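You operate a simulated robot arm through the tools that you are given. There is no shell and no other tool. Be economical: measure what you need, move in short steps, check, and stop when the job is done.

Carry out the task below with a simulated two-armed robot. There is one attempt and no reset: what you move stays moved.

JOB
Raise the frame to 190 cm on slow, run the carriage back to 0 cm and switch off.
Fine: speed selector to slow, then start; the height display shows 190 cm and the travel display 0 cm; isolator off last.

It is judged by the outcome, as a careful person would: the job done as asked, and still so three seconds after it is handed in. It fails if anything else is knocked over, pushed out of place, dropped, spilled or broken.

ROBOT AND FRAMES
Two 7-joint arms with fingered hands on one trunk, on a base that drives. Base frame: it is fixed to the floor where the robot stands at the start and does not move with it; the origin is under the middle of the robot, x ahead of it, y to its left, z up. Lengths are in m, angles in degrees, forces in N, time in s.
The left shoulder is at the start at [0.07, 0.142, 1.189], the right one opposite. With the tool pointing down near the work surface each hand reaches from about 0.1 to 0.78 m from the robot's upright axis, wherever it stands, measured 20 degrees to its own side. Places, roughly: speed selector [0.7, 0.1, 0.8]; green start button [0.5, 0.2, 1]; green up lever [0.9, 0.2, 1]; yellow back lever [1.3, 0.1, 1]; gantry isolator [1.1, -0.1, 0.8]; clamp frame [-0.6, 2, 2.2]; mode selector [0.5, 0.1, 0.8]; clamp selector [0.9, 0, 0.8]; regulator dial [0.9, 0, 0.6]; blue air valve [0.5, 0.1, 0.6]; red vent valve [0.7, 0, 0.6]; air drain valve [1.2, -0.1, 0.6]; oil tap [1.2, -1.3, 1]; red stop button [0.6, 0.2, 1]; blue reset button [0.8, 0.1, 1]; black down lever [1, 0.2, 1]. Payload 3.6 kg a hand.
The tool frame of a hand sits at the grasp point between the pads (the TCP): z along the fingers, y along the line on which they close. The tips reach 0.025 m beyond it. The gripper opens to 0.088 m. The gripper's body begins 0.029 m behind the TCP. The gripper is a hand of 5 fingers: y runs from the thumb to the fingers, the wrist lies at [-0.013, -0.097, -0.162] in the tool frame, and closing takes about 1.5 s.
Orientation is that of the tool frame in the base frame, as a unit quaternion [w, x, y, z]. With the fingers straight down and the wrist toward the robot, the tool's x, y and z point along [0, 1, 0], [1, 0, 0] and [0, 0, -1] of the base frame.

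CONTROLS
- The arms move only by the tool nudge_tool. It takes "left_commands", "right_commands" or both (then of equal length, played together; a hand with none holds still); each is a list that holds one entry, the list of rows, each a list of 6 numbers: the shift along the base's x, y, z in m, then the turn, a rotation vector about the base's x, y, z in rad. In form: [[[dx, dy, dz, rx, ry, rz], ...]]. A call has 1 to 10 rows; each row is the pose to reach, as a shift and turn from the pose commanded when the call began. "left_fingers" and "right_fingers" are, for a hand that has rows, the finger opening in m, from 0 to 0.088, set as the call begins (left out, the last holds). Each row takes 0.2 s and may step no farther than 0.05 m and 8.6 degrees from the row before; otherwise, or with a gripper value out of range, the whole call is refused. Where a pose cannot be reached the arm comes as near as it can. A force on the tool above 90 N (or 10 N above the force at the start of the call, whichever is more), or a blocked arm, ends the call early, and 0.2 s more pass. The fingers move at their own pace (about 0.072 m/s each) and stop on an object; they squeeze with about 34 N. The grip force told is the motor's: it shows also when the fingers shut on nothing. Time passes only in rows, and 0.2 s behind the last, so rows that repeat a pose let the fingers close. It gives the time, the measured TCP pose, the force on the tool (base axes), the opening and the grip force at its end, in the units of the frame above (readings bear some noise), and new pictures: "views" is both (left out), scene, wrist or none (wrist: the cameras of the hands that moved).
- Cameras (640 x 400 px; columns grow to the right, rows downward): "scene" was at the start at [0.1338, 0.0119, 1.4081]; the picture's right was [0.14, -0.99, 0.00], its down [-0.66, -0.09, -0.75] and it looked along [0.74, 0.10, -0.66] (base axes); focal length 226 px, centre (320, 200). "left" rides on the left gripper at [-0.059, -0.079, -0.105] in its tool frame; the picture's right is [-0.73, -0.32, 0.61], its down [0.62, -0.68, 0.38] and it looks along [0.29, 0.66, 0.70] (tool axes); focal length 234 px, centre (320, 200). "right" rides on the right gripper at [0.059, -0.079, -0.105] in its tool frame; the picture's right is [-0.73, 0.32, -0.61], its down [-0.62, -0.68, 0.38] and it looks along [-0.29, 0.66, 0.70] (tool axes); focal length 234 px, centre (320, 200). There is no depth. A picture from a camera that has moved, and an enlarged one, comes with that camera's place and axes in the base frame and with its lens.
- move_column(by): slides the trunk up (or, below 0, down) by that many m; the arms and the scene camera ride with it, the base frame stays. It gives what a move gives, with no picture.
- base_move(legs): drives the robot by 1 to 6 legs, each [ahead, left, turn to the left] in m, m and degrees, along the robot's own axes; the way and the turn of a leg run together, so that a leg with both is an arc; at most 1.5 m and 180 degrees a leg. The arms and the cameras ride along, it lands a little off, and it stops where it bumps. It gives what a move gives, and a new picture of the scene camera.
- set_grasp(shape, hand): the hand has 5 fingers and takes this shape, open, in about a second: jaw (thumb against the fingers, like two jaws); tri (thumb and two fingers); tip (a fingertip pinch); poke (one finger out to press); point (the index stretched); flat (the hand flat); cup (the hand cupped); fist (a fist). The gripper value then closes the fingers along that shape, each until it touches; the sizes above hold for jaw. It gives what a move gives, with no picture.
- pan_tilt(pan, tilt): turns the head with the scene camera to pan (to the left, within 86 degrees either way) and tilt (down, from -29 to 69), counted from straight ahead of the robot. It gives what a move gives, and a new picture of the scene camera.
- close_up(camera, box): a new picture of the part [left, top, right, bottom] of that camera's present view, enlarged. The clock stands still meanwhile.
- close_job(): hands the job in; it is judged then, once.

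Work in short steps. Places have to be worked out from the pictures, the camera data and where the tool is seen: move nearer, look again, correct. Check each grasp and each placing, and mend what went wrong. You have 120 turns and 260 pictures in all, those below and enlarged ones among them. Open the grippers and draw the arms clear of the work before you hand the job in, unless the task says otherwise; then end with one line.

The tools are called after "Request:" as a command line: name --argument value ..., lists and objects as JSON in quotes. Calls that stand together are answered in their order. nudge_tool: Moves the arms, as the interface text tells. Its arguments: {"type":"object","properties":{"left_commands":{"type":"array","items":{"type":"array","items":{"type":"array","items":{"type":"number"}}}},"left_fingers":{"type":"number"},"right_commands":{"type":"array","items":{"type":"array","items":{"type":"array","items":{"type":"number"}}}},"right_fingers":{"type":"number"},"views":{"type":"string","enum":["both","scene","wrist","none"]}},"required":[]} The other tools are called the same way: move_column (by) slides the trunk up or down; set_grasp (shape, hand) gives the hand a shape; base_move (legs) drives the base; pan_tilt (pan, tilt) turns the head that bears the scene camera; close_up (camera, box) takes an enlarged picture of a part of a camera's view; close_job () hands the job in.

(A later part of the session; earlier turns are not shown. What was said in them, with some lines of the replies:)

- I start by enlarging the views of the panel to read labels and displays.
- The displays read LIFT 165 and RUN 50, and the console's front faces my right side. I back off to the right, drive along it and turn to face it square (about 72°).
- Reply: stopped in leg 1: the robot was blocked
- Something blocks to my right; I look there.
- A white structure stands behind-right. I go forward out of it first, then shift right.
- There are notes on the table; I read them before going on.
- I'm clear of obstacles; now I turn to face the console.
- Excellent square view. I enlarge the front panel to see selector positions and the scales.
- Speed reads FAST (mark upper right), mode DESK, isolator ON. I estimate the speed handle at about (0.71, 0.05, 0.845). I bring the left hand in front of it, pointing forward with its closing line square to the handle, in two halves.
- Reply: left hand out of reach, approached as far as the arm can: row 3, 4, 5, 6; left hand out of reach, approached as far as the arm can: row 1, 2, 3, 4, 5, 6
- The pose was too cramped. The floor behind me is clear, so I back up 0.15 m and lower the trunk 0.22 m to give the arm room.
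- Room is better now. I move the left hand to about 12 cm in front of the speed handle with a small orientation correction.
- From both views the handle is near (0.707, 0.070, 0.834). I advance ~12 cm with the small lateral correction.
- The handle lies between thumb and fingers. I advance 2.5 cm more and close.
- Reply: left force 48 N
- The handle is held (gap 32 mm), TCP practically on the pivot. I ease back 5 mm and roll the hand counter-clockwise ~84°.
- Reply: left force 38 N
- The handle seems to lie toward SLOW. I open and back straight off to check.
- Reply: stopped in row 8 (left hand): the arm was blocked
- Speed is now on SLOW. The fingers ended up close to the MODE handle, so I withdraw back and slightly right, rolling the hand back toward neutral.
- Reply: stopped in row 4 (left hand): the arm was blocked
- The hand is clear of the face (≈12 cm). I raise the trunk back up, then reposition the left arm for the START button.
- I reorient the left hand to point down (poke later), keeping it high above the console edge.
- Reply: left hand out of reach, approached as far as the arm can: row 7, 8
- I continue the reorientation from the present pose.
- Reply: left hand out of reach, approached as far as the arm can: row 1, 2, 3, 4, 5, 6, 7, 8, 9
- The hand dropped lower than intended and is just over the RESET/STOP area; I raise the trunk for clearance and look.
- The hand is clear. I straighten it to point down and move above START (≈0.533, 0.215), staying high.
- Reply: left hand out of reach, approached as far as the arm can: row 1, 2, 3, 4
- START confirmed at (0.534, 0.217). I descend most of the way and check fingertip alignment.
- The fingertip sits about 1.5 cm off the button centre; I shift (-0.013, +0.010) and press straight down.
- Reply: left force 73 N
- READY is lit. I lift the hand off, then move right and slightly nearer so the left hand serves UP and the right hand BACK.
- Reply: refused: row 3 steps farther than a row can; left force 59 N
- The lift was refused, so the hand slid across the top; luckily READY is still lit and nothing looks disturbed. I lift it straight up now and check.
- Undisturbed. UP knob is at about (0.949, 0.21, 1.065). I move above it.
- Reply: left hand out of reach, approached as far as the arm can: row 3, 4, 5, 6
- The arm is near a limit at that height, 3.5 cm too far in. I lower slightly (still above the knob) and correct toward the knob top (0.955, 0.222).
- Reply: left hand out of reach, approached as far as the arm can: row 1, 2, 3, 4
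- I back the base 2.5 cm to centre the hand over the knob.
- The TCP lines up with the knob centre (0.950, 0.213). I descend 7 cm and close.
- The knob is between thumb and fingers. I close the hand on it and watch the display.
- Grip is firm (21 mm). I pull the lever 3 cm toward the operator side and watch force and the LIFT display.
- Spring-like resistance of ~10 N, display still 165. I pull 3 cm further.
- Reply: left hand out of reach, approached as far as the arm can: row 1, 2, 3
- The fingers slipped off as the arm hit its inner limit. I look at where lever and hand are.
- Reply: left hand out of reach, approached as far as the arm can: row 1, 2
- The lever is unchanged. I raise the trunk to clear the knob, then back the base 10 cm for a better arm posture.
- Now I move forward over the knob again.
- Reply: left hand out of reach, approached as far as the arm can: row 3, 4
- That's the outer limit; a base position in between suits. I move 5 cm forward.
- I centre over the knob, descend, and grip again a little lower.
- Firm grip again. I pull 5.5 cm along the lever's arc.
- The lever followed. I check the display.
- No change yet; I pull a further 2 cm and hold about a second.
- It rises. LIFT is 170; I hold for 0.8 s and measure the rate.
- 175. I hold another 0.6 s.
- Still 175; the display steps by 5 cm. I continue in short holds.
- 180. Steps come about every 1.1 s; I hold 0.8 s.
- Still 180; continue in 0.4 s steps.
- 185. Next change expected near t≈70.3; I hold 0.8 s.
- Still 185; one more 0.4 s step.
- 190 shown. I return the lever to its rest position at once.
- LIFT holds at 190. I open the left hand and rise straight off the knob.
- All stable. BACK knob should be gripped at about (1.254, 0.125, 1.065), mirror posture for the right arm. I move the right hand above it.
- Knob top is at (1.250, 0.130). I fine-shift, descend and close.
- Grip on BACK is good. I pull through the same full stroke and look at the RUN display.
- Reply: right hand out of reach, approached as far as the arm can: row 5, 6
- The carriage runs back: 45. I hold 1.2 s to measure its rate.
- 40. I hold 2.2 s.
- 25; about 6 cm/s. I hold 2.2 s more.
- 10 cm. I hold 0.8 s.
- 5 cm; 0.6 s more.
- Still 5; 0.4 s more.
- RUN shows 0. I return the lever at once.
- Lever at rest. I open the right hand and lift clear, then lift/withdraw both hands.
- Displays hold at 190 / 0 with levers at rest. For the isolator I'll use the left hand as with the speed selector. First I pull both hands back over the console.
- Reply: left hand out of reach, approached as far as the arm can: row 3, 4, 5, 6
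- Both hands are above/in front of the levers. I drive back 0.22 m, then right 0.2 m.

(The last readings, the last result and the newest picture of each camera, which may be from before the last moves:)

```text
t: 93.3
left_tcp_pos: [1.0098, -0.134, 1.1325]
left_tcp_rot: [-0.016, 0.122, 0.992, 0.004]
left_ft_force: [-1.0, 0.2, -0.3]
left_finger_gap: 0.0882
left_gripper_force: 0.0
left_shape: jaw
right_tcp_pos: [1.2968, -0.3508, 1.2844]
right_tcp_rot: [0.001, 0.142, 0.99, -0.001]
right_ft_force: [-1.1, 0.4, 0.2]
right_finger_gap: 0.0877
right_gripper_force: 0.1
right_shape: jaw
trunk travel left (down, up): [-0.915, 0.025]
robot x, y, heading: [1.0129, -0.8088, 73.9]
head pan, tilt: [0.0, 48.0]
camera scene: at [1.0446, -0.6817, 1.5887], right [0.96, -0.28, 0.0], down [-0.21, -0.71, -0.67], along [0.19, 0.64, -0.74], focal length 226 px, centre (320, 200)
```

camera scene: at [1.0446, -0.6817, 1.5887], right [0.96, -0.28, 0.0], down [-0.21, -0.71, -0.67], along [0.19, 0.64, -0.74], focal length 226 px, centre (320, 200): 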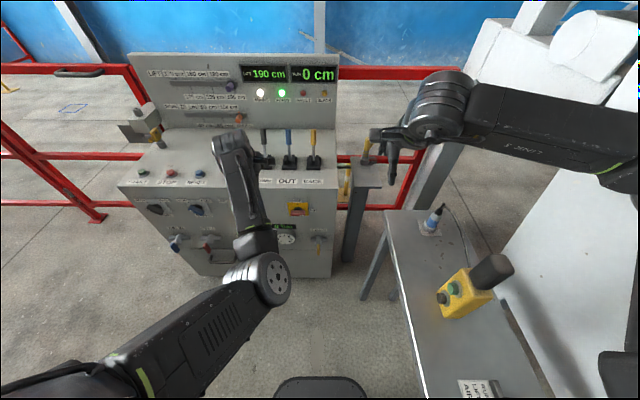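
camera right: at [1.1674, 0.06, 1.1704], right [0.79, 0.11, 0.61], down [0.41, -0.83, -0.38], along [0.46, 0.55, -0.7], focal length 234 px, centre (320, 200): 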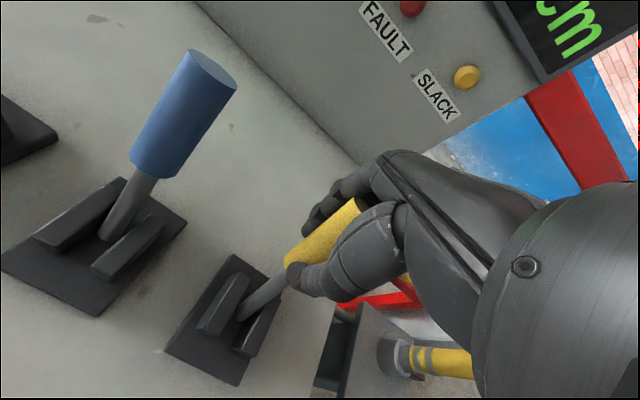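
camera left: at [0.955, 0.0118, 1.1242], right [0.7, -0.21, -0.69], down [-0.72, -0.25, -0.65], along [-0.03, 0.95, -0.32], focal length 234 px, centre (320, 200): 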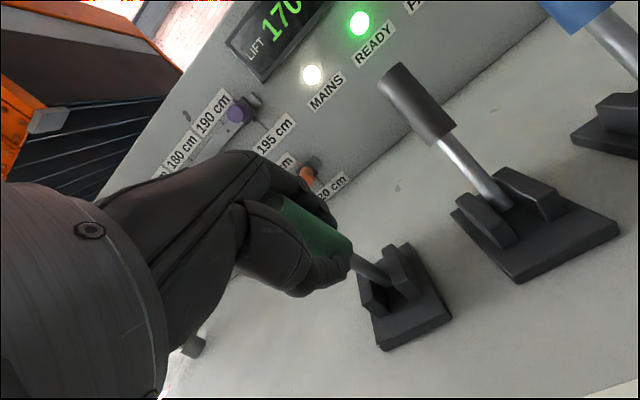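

I raise the right hand a bit so its elbow stays well above the table, then lower the trunk 0.29 m.

Request:
nudge_tool --right_commands '[[[-0.02, 0.0, 0.035, 0, 0, 0], [-0.04, 0.0, 0.07, 0, 0, 0], [-0.06, 0.0, 0.105, 0, 0, 0], [-0.06, 0.0, 0.14, 0, 0, 0]]]' --views "none"

Request:
move_column --by -0.29

Request:
pan_tilt --pan 0 --tilt 45

```text
t: 94.3
left_tcp_pos: [1.0073, -0.1336, 1.1356]
left_tcp_rot: [-0.019, 0.119, 0.993, 0.005]
left_ft_force: [-0.2, -0.5, -0.1]
left_finger_gap: 0.0878
left_gripper_force: 0.1
left_shape: jaw
right_tcp_pos: [1.2384, -0.3526, 1.4265]
right_tcp_rot: [0.0, 0.141, 0.99, -0.001]
right_ft_force: [0.2, -0.1, 0.2]
right_finger_gap: 0.0877
right_gripper_force: 0.0
right_shape: jaw
trunk travel left (down, up): [-0.915, 0.025]
robot x, y, heading: [1.0103, -0.8103, 73.6]
head pan, tilt: [0.0, 48.0]
```

```text
t: 97.2
left_tcp_pos: [1.0065, -0.1335, 0.8445]
left_tcp_rot: [-0.019, 0.118, 0.993, 0.005]
left_ft_force: [-0.1, 0.6, 0.0]
left_finger_gap: 0.0878
left_gripper_force: 0.0
left_shape: jaw
right_tcp_pos: [1.2391, -0.3533, 1.1359]
right_tcp_rot: [0.0, 0.142, 0.99, 0.0]
right_ft_force: [-0.4, 0.1, -0.1]
right_finger_gap: 0.0878
right_gripper_force: 0.0
right_shape: jaw
trunk travel left (down, up): [-0.625, 0.315]
robot x, y, heading: [1.0142, -0.8053, 73.7]
head pan, tilt: [0.0, 48.0]
```

```text
t: 97.9
left_tcp_pos: [1.0073, -0.1338, 0.8443]
left_tcp_rot: [-0.02, 0.118, 0.993, 0.005]
left_ft_force: [-0.9, 0.1, 0.3]
left_finger_gap: 0.0877
left_gripper_force: 0.1
left_shape: jaw
right_tcp_pos: [1.2391, -0.3531, 1.1353]
right_tcp_rot: [-0.001, 0.142, 0.99, 0.0]
right_ft_force: [1.2, 0.5, -0.3]
right_finger_gap: 0.0879
right_gripper_force: 0.1
right_shape: jaw
trunk travel left (down, up): [-0.625, 0.315]
robot x, y, heading: [1.0098, -0.8085, 73.5]
head pan, tilt: [0.0, 45.0]
camera scene: at [1.0494, -0.6814, 1.303], right [0.96, -0.28, 0.0], down [-0.2, -0.68, -0.71], along [0.2, 0.68, -0.71], focal length 226 px, centre (320, 200)
```

scene: 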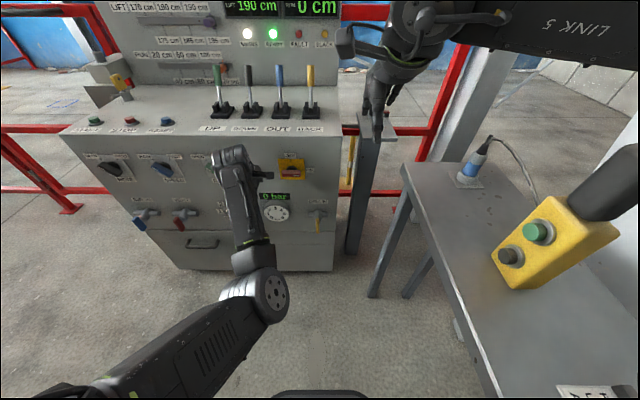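

Isolator handle at about (1.115, -0.063, 0.838). I pitch the left hand up toward the panel while staying ~11 cm in front of it.

Request:
nudge_tool --left_commands '[[[0.006, -0.008, 0.0, 0.1372, -0.0404, 0], [0.012, -0.016, 0.0, 0.2744, -0.0808, 0], [0.018, -0.022, 0.0, 0.4116, -0.1212, 0], [0.024, -0.028, 0.0, 0.5488, -0.1616, 0], [0.03, -0.03, 0.0, 0.686, -0.202, 0], [0.036, -0.032, 0.0, 0.8232, -0.2424, 0]]]' --views "none"

Request:
nudge_tool --left_commands '[[[0.006, -0.002, 0.0, 0.1372, -0.0404, 0], [0.012, -0.004, 0.0, 0.2744, -0.0808, 0], [0.02, -0.006, 0.0, 0.4116, -0.1212, 0], [0.027, -0.008, 0.0, 0.5488, -0.1616, 0], [0.035, -0.01, 0.0, 0.686, -0.202, 0]]]' --views "both"

```text
t: 99.0
left_tcp_pos: [1.0156, -0.1188, 0.9508]
left_tcp_rot: [0.011, 0.098, 0.905, 0.413]
left_ft_force: [0.0, -0.8, -0.3]
left_finger_gap: 0.0879
left_gripper_force: 0.1
left_shape: jaw
right_tcp_pos: [1.2389, -0.3536, 1.1361]
right_tcp_rot: [-0.001, 0.141, 0.99, 0.0]
right_ft_force: [-0.1, 0.5, -0.6]
right_finger_gap: 0.0878
right_gripper_force: 0.0
right_shape: jaw
trunk travel left (down, up): [-0.625, 0.315]
robot x, y, heading: [1.0121, -0.8075, 73.8]
head pan, tilt: [0.0, 45.0]
stopped in row 5 (left hand): the arm was blocked; the commanded pose is now the measured one
```

```text
t: 100.2
left_tcp_pos: [1.047, -0.1274, 0.946]
left_tcp_rot: [0.061, 0.063, 0.709, 0.699]
left_ft_force: [-0.1, -0.1, 0.4]
left_finger_gap: 0.088
left_gripper_force: 0.0
left_shape: jaw
right_tcp_pos: [1.2395, -0.3527, 1.1354]
right_tcp_rot: [-0.001, 0.142, 0.99, -0.001]
right_ft_force: [-0.3, 0.3, -0.5]
right_finger_gap: 0.088
right_gripper_force: 0.0
right_shape: jaw
trunk travel left (down, up): [-0.625, 0.315]
robot x, y, heading: [1.0123, -0.8048, 73.7]
head pan, tilt: [0.0, 45.0]
camera scene: at [1.0496, -0.681, 1.3029], right [0.96, -0.28, 0.0], down [-0.2, -0.68, -0.71], along [0.2, 0.68, -0.71], focal length 226 px, centre (320, 200)
camera left: at [1.0873, -0.2408, 0.8698], right [0.82, 0.47, -0.33], down [-0.55, 0.48, -0.69], along [-0.16, 0.74, 0.65], focal length 234 px, centre (320, 200)
```

scene: 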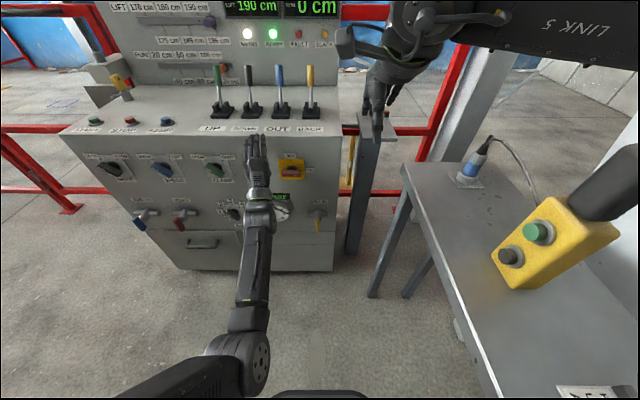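
left: 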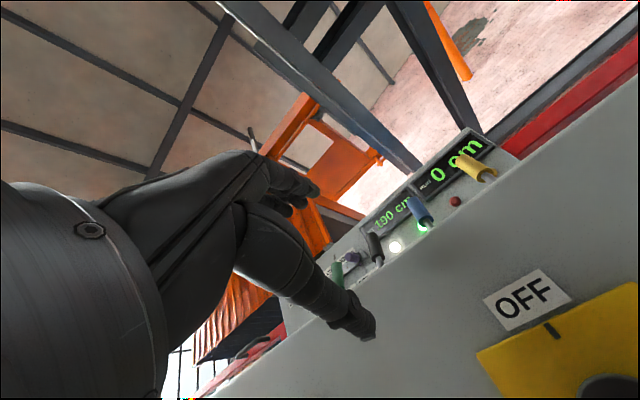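

Hand now points at the panel, palm down, 10 cm too high. I ease back and lower it in front of the isolator.

Request:
nudge_tool --left_commands '[[[0.01, -0.02, -0.01, 0, 0, 0], [0.02, -0.032, -0.035, 0, 0, 0], [0.03, -0.032, -0.065, 0, 0, 0], [0.04, -0.032, -0.09, 0, 0, 0], [0.04, -0.032, -0.108, 0, 0, 0]]]' --views "both"

```text
t: 101.4
left_tcp_pos: [1.0722, -0.1463, 0.8481]
left_tcp_rot: [0.046, 0.065, 0.699, 0.71]
left_ft_force: [0.3, 0.8, 0.0]
left_finger_gap: 0.0879
left_gripper_force: 0.0
left_shape: jaw
right_tcp_pos: [1.2402, -0.3527, 1.1362]
right_tcp_rot: [-0.001, 0.142, 0.99, -0.001]
right_ft_force: [-0.4, 0.0, -0.2]
right_finger_gap: 0.0879
right_gripper_force: 0.0
right_shape: jaw
trunk travel left (down, up): [-0.625, 0.315]
robot x, y, heading: [1.009, -0.8105, 73.8]
head pan, tilt: [0.0, 45.0]
camera scene: at [1.0494, -0.6813, 1.303], right [0.96, -0.28, 0.0], down [-0.2, -0.68, -0.71], along [0.2, 0.68, -0.71], focal length 226 px, centre (320, 200)
camera left: at [1.1115, -0.2576, 0.7682], right [0.8, 0.49, -0.34], down [-0.57, 0.49, -0.66], along [-0.16, 0.72, 0.67], focal length 234 px, centre (320, 200)
```

scene: 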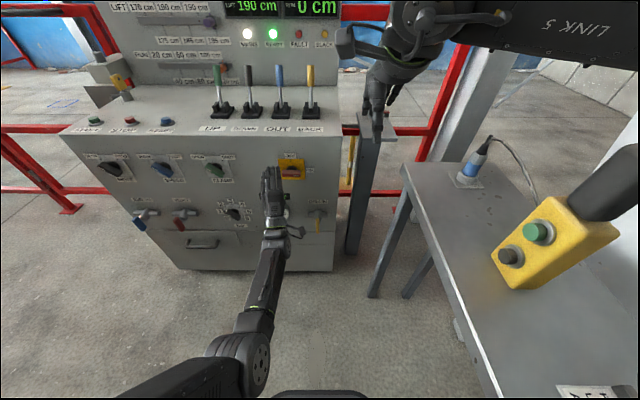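
left: 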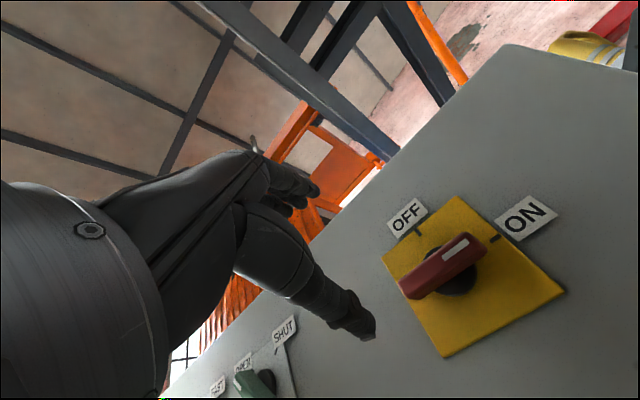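

Both views agree: handle at (1.129, -0.066, 0.821). I align laterally, straighten yaw, then advance 7.5 cm.

Request:
nudge_tool --left_commands '[[[0.01, -0.003, -0.01, 0, 0, -0.04], [0.02, -0.006, -0.02, 0, 0, -0.08], [0.031, -0.009, -0.027, 0, 0, -0.12], [0.038, 0.015, -0.027, 0, 0, -0.12], [0.044, 0.036, -0.027, 0, 0, -0.12]]]' --views "both"

Request:
close_up --camera "scene" --box '[230, 130, 350, 240]'

```text
t: 102.6
left_tcp_pos: [1.1384, -0.1252, 0.8153]
left_tcp_rot: [0.112, 0.099, 0.705, 0.694]
left_ft_force: [0.0, -1.2, -0.4]
left_finger_gap: 0.0878
left_gripper_force: 0.0
left_shape: jaw
right_tcp_pos: [1.239, -0.351, 1.1353]
right_tcp_rot: [0.0, 0.143, 0.99, -0.001]
right_ft_force: [-0.5, -0.7, -0.5]
right_finger_gap: 0.0877
right_gripper_force: 0.0
right_shape: jaw
trunk travel left (down, up): [-0.625, 0.315]
robot x, y, heading: [1.0109, -0.8071, 73.6]
head pan, tilt: [0.0, 45.0]
camera scene: at [1.0494, -0.6803, 1.3028], right [0.96, -0.28, 0.0], down [-0.2, -0.68, -0.71], along [0.2, 0.68, -0.71], focal length 226 px, centre (320, 200)
camera left: at [1.1652, -0.2434, 0.7406], right [0.88, 0.36, -0.32], down [-0.47, 0.54, -0.7], along [-0.08, 0.76, 0.64], focal length 234 px, centre (320, 200)
```

scene: 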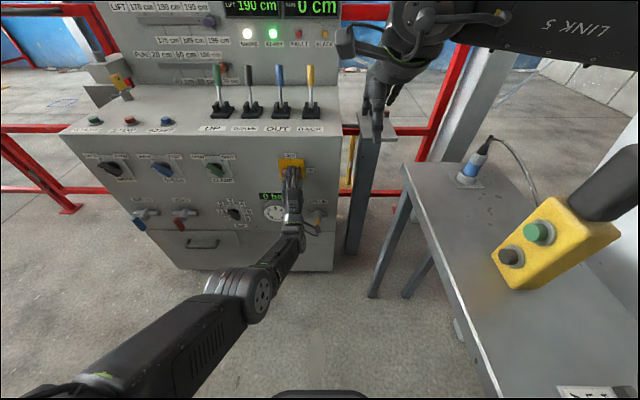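
left: 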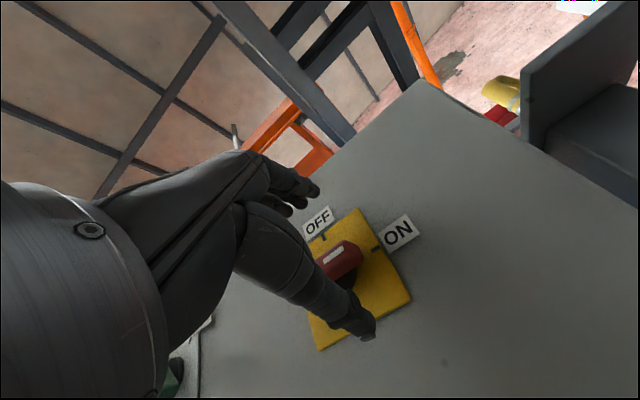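

```text
3.64 times, centred on (290, 185) of scene
camera zoom: at [1.0494, -0.6803, 1.3028], right [0.96, -0.28, 0.0], down [-0.2, -0.68, -0.71], along [0.2, 0.68, -0.71], focal length 820 px, centre (429, 254)
```

zoom: 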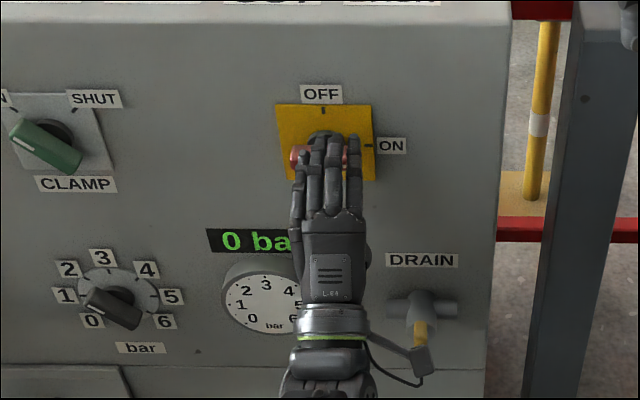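

I shift 1.8 cm left, then advance 4.5 cm over the handle.

Request:
nudge_tool --left_commands '[[[-0.017, 0.005, 0.005, 0, 0, 0], [-0.011, 0.026, 0.005, 0, 0, 0], [-0.005, 0.047, 0.005, 0, 0, 0]]]' --views "wrist"

Request:
close_up --camera "scene" --box '[230, 130, 350, 240]'

```text
t: 103.4
left_tcp_pos: [1.1222, -0.1062, 0.8291]
left_tcp_rot: [0.112, 0.1, 0.704, 0.694]
left_ft_force: [-0.4, -0.8, -0.5]
left_finger_gap: 0.0881
left_gripper_force: 0.1
left_shape: jaw
left hand out of reach, approached as far as the arm can: row 2, 3
right_tcp_pos: [1.2384, -0.3531, 1.1357]
right_tcp_rot: [0.0, 0.142, 0.99, 0.001]
right_ft_force: [0.4, 0.3, 0.1]
right_finger_gap: 0.0877
right_gripper_force: 0.0
right_shape: jaw
trunk travel left (down, up): [-0.625, 0.315]
robot x, y, heading: [1.0132, -0.8116, 73.6]
head pan, tilt: [0.0, 45.0]
camera left: at [1.1492, -0.2243, 0.7535], right [0.88, 0.36, -0.32], down [-0.47, 0.54, -0.7], along [-0.08, 0.76, 0.64], focal length 234 px, centre (320, 200)
```

left: 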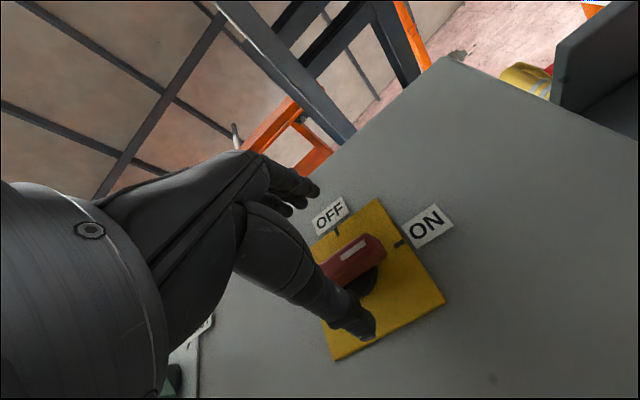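

```text
3.64 times, centred on (290, 185) of scene
camera zoom: at [1.049, -0.6819, 1.3031], right [0.96, -0.28, 0.0], down [-0.2, -0.68, -0.71], along [0.2, 0.68, -0.71], focal length 820 px, centre (429, 254)
```

zoom: 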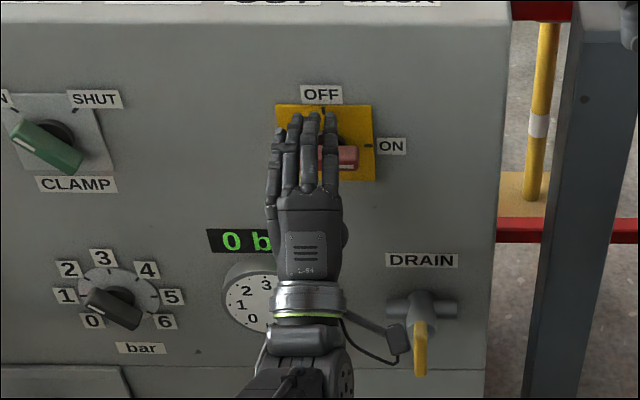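

Arm's outer limit; I use the base to move forward 4 cm and right 1 cm instead.

Request:
base_move --legs '[[0.035, -0.012, 0]]'

Request:
nudge_tool --left_commands '[[[0, 0, -0.003, 0, 0, 0]]]' --views "wrist"

Request:
close_up --camera "scene" --box '[230, 130, 350, 240]'

```text
t: 104.3
left_tcp_pos: [1.1445, -0.0757, 0.8268]
left_tcp_rot: [0.111, 0.098, 0.705, 0.693]
left_ft_force: [-2.7, -6.8, 0.6]
left_finger_gap: 0.0878
left_gripper_force: 0.1
left_shape: jaw
right_tcp_pos: [1.2609, -0.3215, 1.1335]
right_tcp_rot: [-0.001, 0.142, 0.99, 0.0]
right_ft_force: [0.6, 0.2, -1.1]
right_finger_gap: 0.0878
right_gripper_force: 0.0
right_shape: jaw
trunk travel left (down, up): [-0.625, 0.315]
robot x, y, heading: [1.035, -0.7769, 73.3]
head pan, tilt: [0.0, 45.0]
camera scene: at [1.0716, -0.6496, 1.3028], right [0.96, -0.28, 0.0], down [-0.2, -0.68, -0.71], along [0.2, 0.68, -0.71], focal length 226 px, centre (320, 200)
```

scene: 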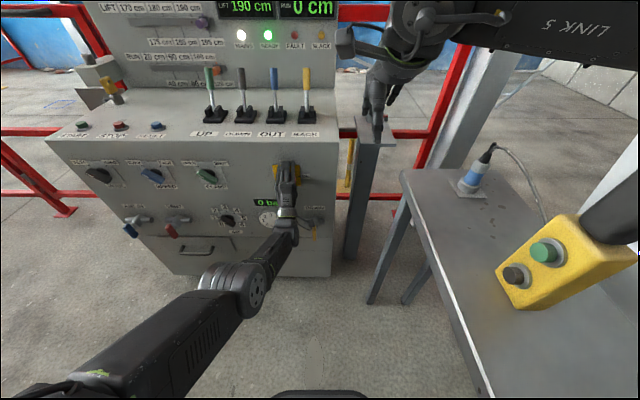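

```text
t: 104.7
left_tcp_pos: [1.1437, -0.0767, 0.8267]
left_tcp_rot: [0.111, 0.099, 0.704, 0.694]
left_ft_force: [0.2, 0.1, -0.3]
left_finger_gap: 0.088
left_gripper_force: 0.0
left_shape: jaw
right_tcp_pos: [1.2597, -0.3225, 1.1353]
right_tcp_rot: [0.0, 0.143, 0.99, -0.001]
right_ft_force: [0.3, 0.1, 0.0]
right_finger_gap: 0.0878
right_gripper_force: 0.1
right_shape: jaw
trunk travel left (down, up): [-0.625, 0.315]
robot x, y, heading: [1.0334, -0.776, 73.9]
head pan, tilt: [0.0, 45.0]
camera left: at [1.1704, -0.1951, 0.7517], right [0.88, 0.36, -0.32], down [-0.47, 0.54, -0.7], along [-0.08, 0.76, 0.64], focal length 234 px, centre (320, 200)
```

left: 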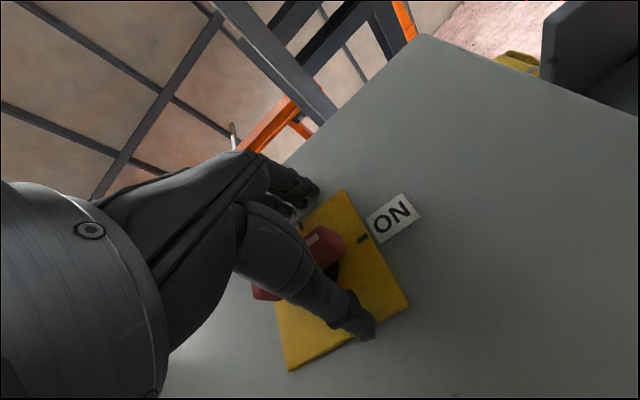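

```text
3.64 times, centred on (290, 185) of scene
camera zoom: at [1.0704, -0.6512, 1.303], right [0.96, -0.28, 0.0], down [-0.2, -0.68, -0.71], along [0.2, 0.68, -0.71], focal length 820 px, centre (429, 254)
```

zoom: 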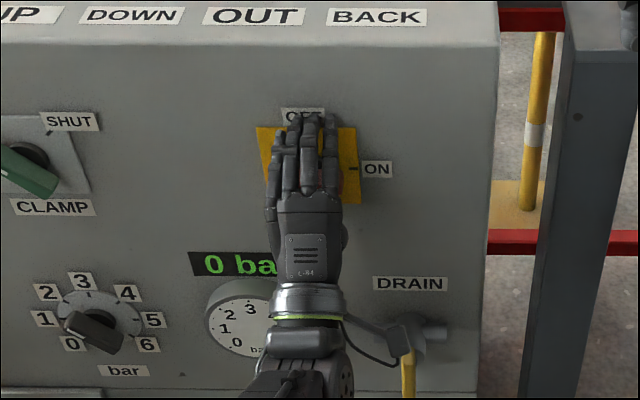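

The handle is between thumb and fingers with the TCP on it. I close.

Request:
nudge_tool --left_commands '[[[0, 0, -0.003, 0, 0, 0], [0, 0, -0.003, 0, 0, 0], [0, 0, -0.003, 0, 0, 0], [0, 0, -0.003, 0, 0, 0], [0, 0, -0.003, 0, 0, 0], [0, 0, -0.003, 0, 0, 0], [0, 0, -0.003, 0, 0, 0], [0, 0, -0.003, 0, 0, 0]]]' --left_fingers 0.0 --views "wrist"

Request:
close_up --camera "scene" --box '[230, 130, 350, 240]'

```text
t: 106.5
left_tcp_pos: [1.1426, -0.0803, 0.8264]
left_tcp_rot: [0.111, 0.098, 0.704, 0.695]
left_ft_force: [2.0, -1.2, 11.9]
left_finger_gap: 0.0176
left_gripper_force: 34.0
left_shape: jaw
left hand out of reach, approached as far as the arm can: row 1, 2, 3, 4, 5, 6, 7, 8
right_tcp_pos: [1.2603, -0.3255, 1.1363]
right_tcp_rot: [-0.001, 0.143, 0.99, 0.001]
right_ft_force: [0.6, 0.1, -0.9]
right_finger_gap: 0.0876
right_gripper_force: 0.0
right_shape: jaw
trunk travel left (down, up): [-0.625, 0.315]
robot x, y, heading: [1.0332, -0.7781, 73.5]
head pan, tilt: [0.0, 45.0]
camera left: at [1.1702, -0.1979, 0.7509], right [0.88, 0.36, -0.31], down [-0.47, 0.54, -0.7], along [-0.08, 0.76, 0.65], focal length 234 px, centre (320, 200)
```

left: 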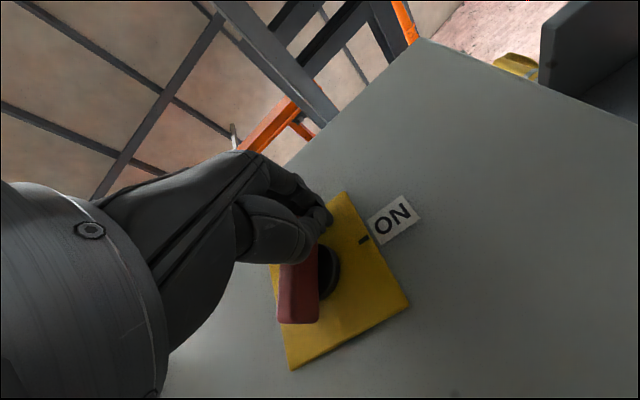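

```text
3.64 times, centred on (290, 185) of scene
camera zoom: at [1.071, -0.6539, 1.3033], right [0.96, -0.28, 0.0], down [-0.2, -0.68, -0.71], along [0.2, 0.68, -0.71], focal length 820 px, centre (429, 254)
```

zoom: 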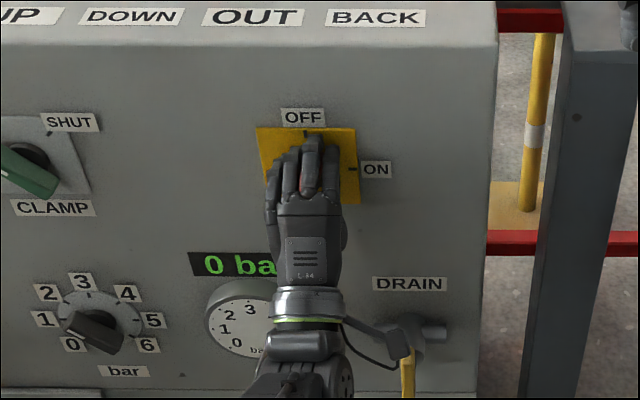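

Closing has already swung the handle about 45° toward OFF. I roll the hand counter-clockwise ~50° to carry it on.

Request:
nudge_tool --left_commands '[[[0, 0, 0, -0.0395, -0.135, 0], [0, 0, 0, -0.079, -0.27, 0], [0, 0, 0, -0.1185, -0.405, 0], [0, 0, 0, -0.158, -0.54, 0], [0, 0, 0, -0.1975, -0.675, 0], [0, 0, 0, -0.237, -0.81, 0]]]' --views "both"

Request:
close_up --camera "scene" --box '[230, 130, 350, 240]'

```text
t: 107.9
left_tcp_pos: [1.1429, -0.086, 0.8335]
left_tcp_rot: [0.391, -0.192, 0.677, 0.594]
left_ft_force: [19.1, 3.7, 32.5]
left_finger_gap: 0.0207
left_gripper_force: 34.3
left_shape: jaw
left hand out of reach, approached as far as the arm can: row 1, 2, 3, 4, 5, 6
right_tcp_pos: [1.2643, -0.3268, 1.1365]
right_tcp_rot: [-0.003, 0.143, 0.99, 0.001]
right_ft_force: [0.5, -0.8, -0.5]
right_finger_gap: 0.0878
right_gripper_force: 0.1
right_shape: jaw
trunk travel left (down, up): [-0.625, 0.315]
robot x, y, heading: [1.0344, -0.7752, 73.7]
head pan, tilt: [0.0, 45.0]
camera scene: at [1.0748, -0.6566, 1.3037], right [0.96, -0.28, 0.0], down [-0.2, -0.68, -0.71], along [0.2, 0.68, -0.7], focal length 226 px, centre (320, 200)
camera left: at [1.2062, -0.2141, 0.8265], right [0.87, 0.36, 0.35], down [0.22, 0.34, -0.91], along [-0.45, 0.87, 0.22], focal length 234 px, centre (320, 200)
```

scene: 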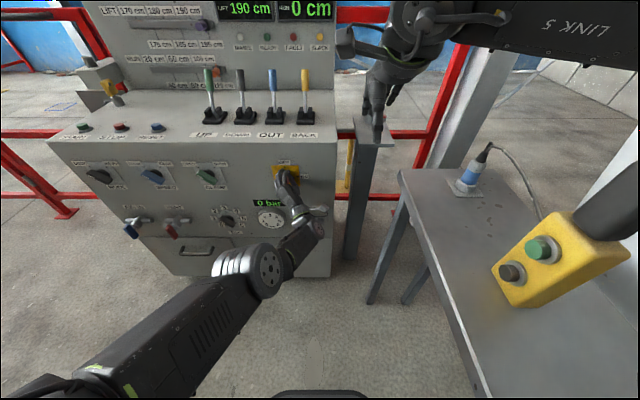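
left: 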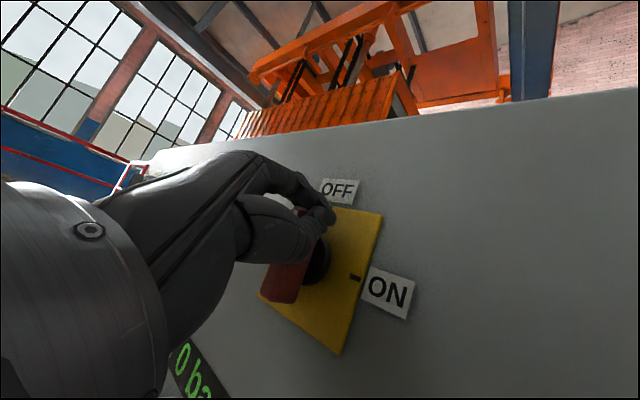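

```text
3.64 times, centred on (290, 185) of scene
camera zoom: at [1.0748, -0.6566, 1.3037], right [0.96, -0.28, 0.0], down [-0.2, -0.68, -0.71], along [0.2, 0.68, -0.7], focal length 820 px, centre (429, 254)
```

zoom: 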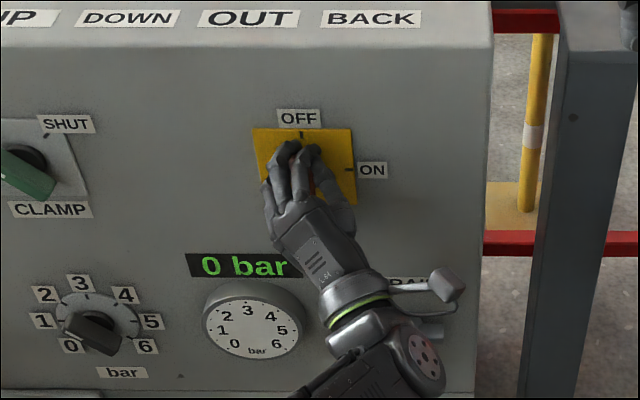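

MAINS and READY lamps are out. I roll another ~30° to seat the handle fully at OFF.

Request:
nudge_tool --left_commands '[[[0, 0, 0, -0.0395, -0.135, 0], [0, 0, 0, -0.079, -0.27, 0], [0, 0, 0, -0.1185, -0.405, 0], [0, 0, 0, -0.158, -0.54, 0]]]' --views "wrist"

Request:
close_up --camera "scene" --box '[230, 130, 350, 240]'

```text
t: 108.9
left_tcp_pos: [1.1475, -0.0851, 0.8444]
left_tcp_rot: [0.546, -0.363, 0.587, 0.475]
left_ft_force: [14.8, -30.6, 81.9]
left_finger_gap: 0.0229
left_gripper_force: 34.1
left_shape: jaw
left hand out of reach, approached as far as the arm can: row 2, 3, 4
right_tcp_pos: [1.2606, -0.3415, 1.1445]
right_tcp_rot: [-0.003, 0.142, 0.99, 0.009]
right_ft_force: [-0.2, -0.1, 0.2]
right_finger_gap: 0.0876
right_gripper_force: 0.1
right_shape: jaw
trunk travel left (down, up): [-0.625, 0.315]
robot x, y, heading: [1.0328, -0.7746, 73.7]
head pan, tilt: [0.0, 45.0]
camera left: at [1.2008, -0.2124, 0.8852], right [0.59, 0.42, 0.69], down [0.67, 0.23, -0.71], along [-0.46, 0.88, -0.15], focal length 234 px, centre (320, 200)
```

left: 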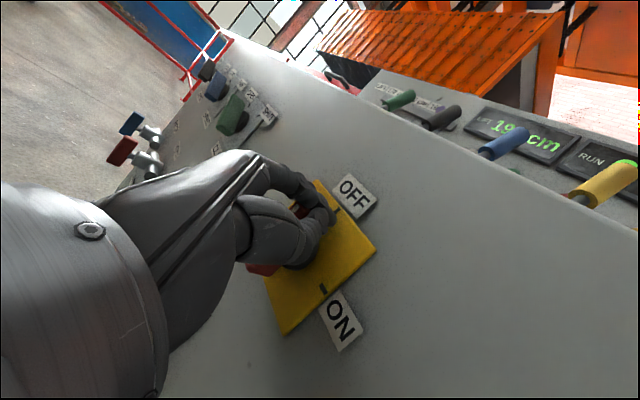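

```text
3.64 times, centred on (290, 185) of scene
camera zoom: at [1.0719, -0.6741, 1.3058], right [0.96, -0.28, -0.01], down [-0.2, -0.67, -0.72], along [0.2, 0.69, -0.69], focal length 820 px, centre (429, 254)
```

zoom: 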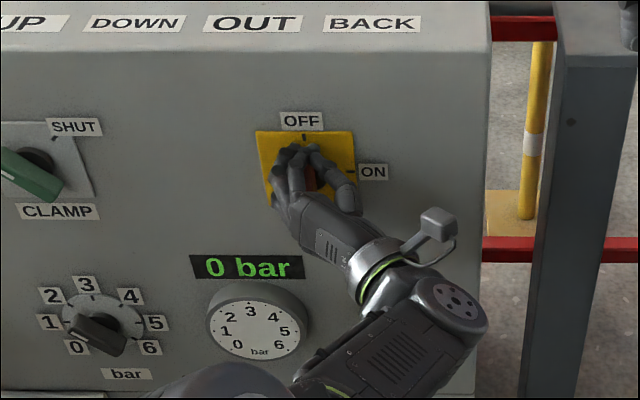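

Handle appears vertical (OFF) and resistance has built up. I open the hand.

Request:
nudge_tool --left_commands '[[[0, 0, 0, 0, 0, 0], [0, 0, 0, 0, 0, 0], [0, 0, 0, 0, 0, 0], [0, 0, 0, 0, 0, 0], [0, 0, 0, 0, 0, 0], [0, 0, 0, 0, 0, 0]]]' --left_fingers 0.088 --views "wrist"

Request:
close_up --camera "scene" --box '[230, 130, 350, 240]'

```text
t: 110.3
left_tcp_pos: [1.1469, -0.076, 0.822]
left_tcp_rot: [0.54, -0.376, 0.593, 0.464]
left_ft_force: [-5.6, -25.1, -7.1]
left_finger_gap: 0.0866
left_gripper_force: 0.0
left_shape: jaw
right_tcp_pos: [1.2594, -0.3257, 1.1375]
right_tcp_rot: [0.0, 0.142, 0.99, 0.001]
right_ft_force: [0.5, 0.4, 0.0]
right_finger_gap: 0.0874
right_gripper_force: 0.1
right_shape: jaw
trunk travel left (down, up): [-0.625, 0.315]
robot x, y, heading: [1.0316, -0.7807, 73.8]
head pan, tilt: [0.0, 45.0]
camera left: at [1.198, -0.2012, 0.869], right [0.58, 0.45, 0.68], down [0.67, 0.2, -0.71], along [-0.46, 0.87, -0.18], focal length 234 px, centre (320, 200)
```

left: 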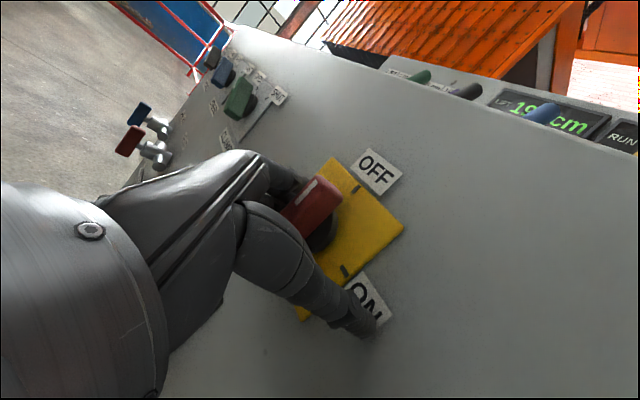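

```text
3.64 times, centred on (290, 185) of scene
camera zoom: at [1.0702, -0.6548, 1.3032], right [0.96, -0.28, 0.0], down [-0.2, -0.68, -0.71], along [0.2, 0.68, -0.71], focal length 820 px, centre (429, 254)
```

zoom: 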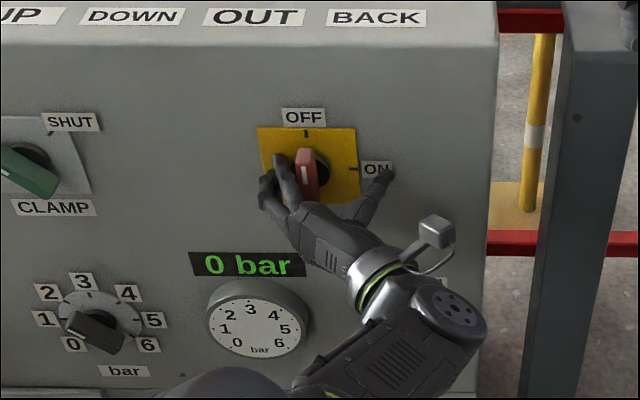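

The mark is at OFF and lamps are out. I withdraw straight back with the base, then check everything.

Request:
base_move --legs '[[-0.12, 0, 0]]'

Request:
close_up --camera "scene" --box '[60, 0, 380, 260]'

```text
t: 111.5
left_tcp_pos: [1.1148, -0.1864, 0.82]
left_tcp_rot: [0.539, -0.376, 0.595, 0.463]
left_ft_force: [-0.1, 0.0, 0.7]
left_finger_gap: 0.0879
left_gripper_force: 0.1
left_shape: jaw
right_tcp_pos: [1.2281, -0.4371, 1.1356]
right_tcp_rot: [-0.001, 0.143, 0.99, -0.001]
right_ft_force: [-0.3, -0.3, 0.1]
right_finger_gap: 0.0879
right_gripper_force: 0.0
right_shape: jaw
trunk travel left (down, up): [-0.625, 0.315]
robot x, y, heading: [1.0024, -0.8894, 73.8]
head pan, tilt: [0.0, 45.0]
camera scene: at [1.0376, -0.765, 1.3029], right [0.96, -0.28, 0.0], down [-0.2, -0.68, -0.71], along [0.2, 0.68, -0.71], focal length 226 px, centre (320, 200)
```

scene: 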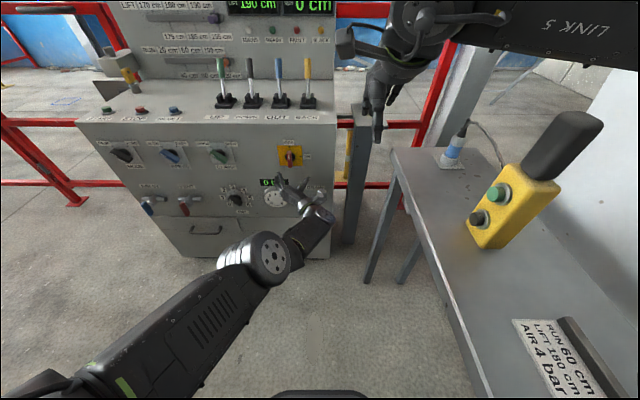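

```text
1.54 times, centred on (220, 130) of scene
camera zoom: at [1.0376, -0.765, 1.3029], right [0.96, -0.28, 0.0], down [-0.2, -0.68, -0.71], along [0.2, 0.68, -0.71], focal length 347 px, centre (474, 308)
```

zoom: 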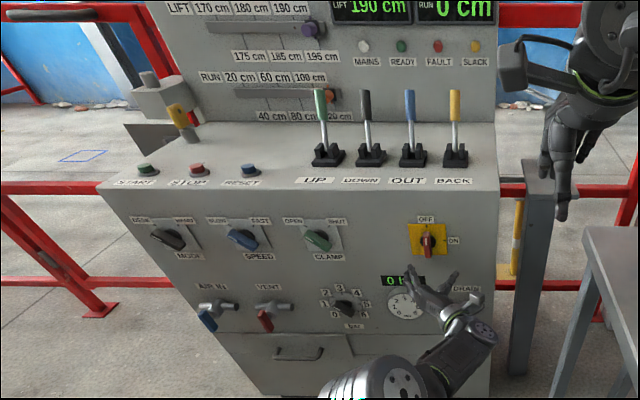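

Displays read 190 cm and 0 cm, speed is on SLOW, the isolator is OFF with the lamps out, the levers are at rest, and both hands are open and clear. I hand the job in.

Request:
close_job

```text
The job is handed in.
```

The job is done and handed in: speed selector to slow, frame started and raised to 190 cm, carriage run back to 0 cm, and isolator switched off last. Early on, the left hand slid across the console top beside the STOP and RESET buttons, but nothing was pressed or moved.
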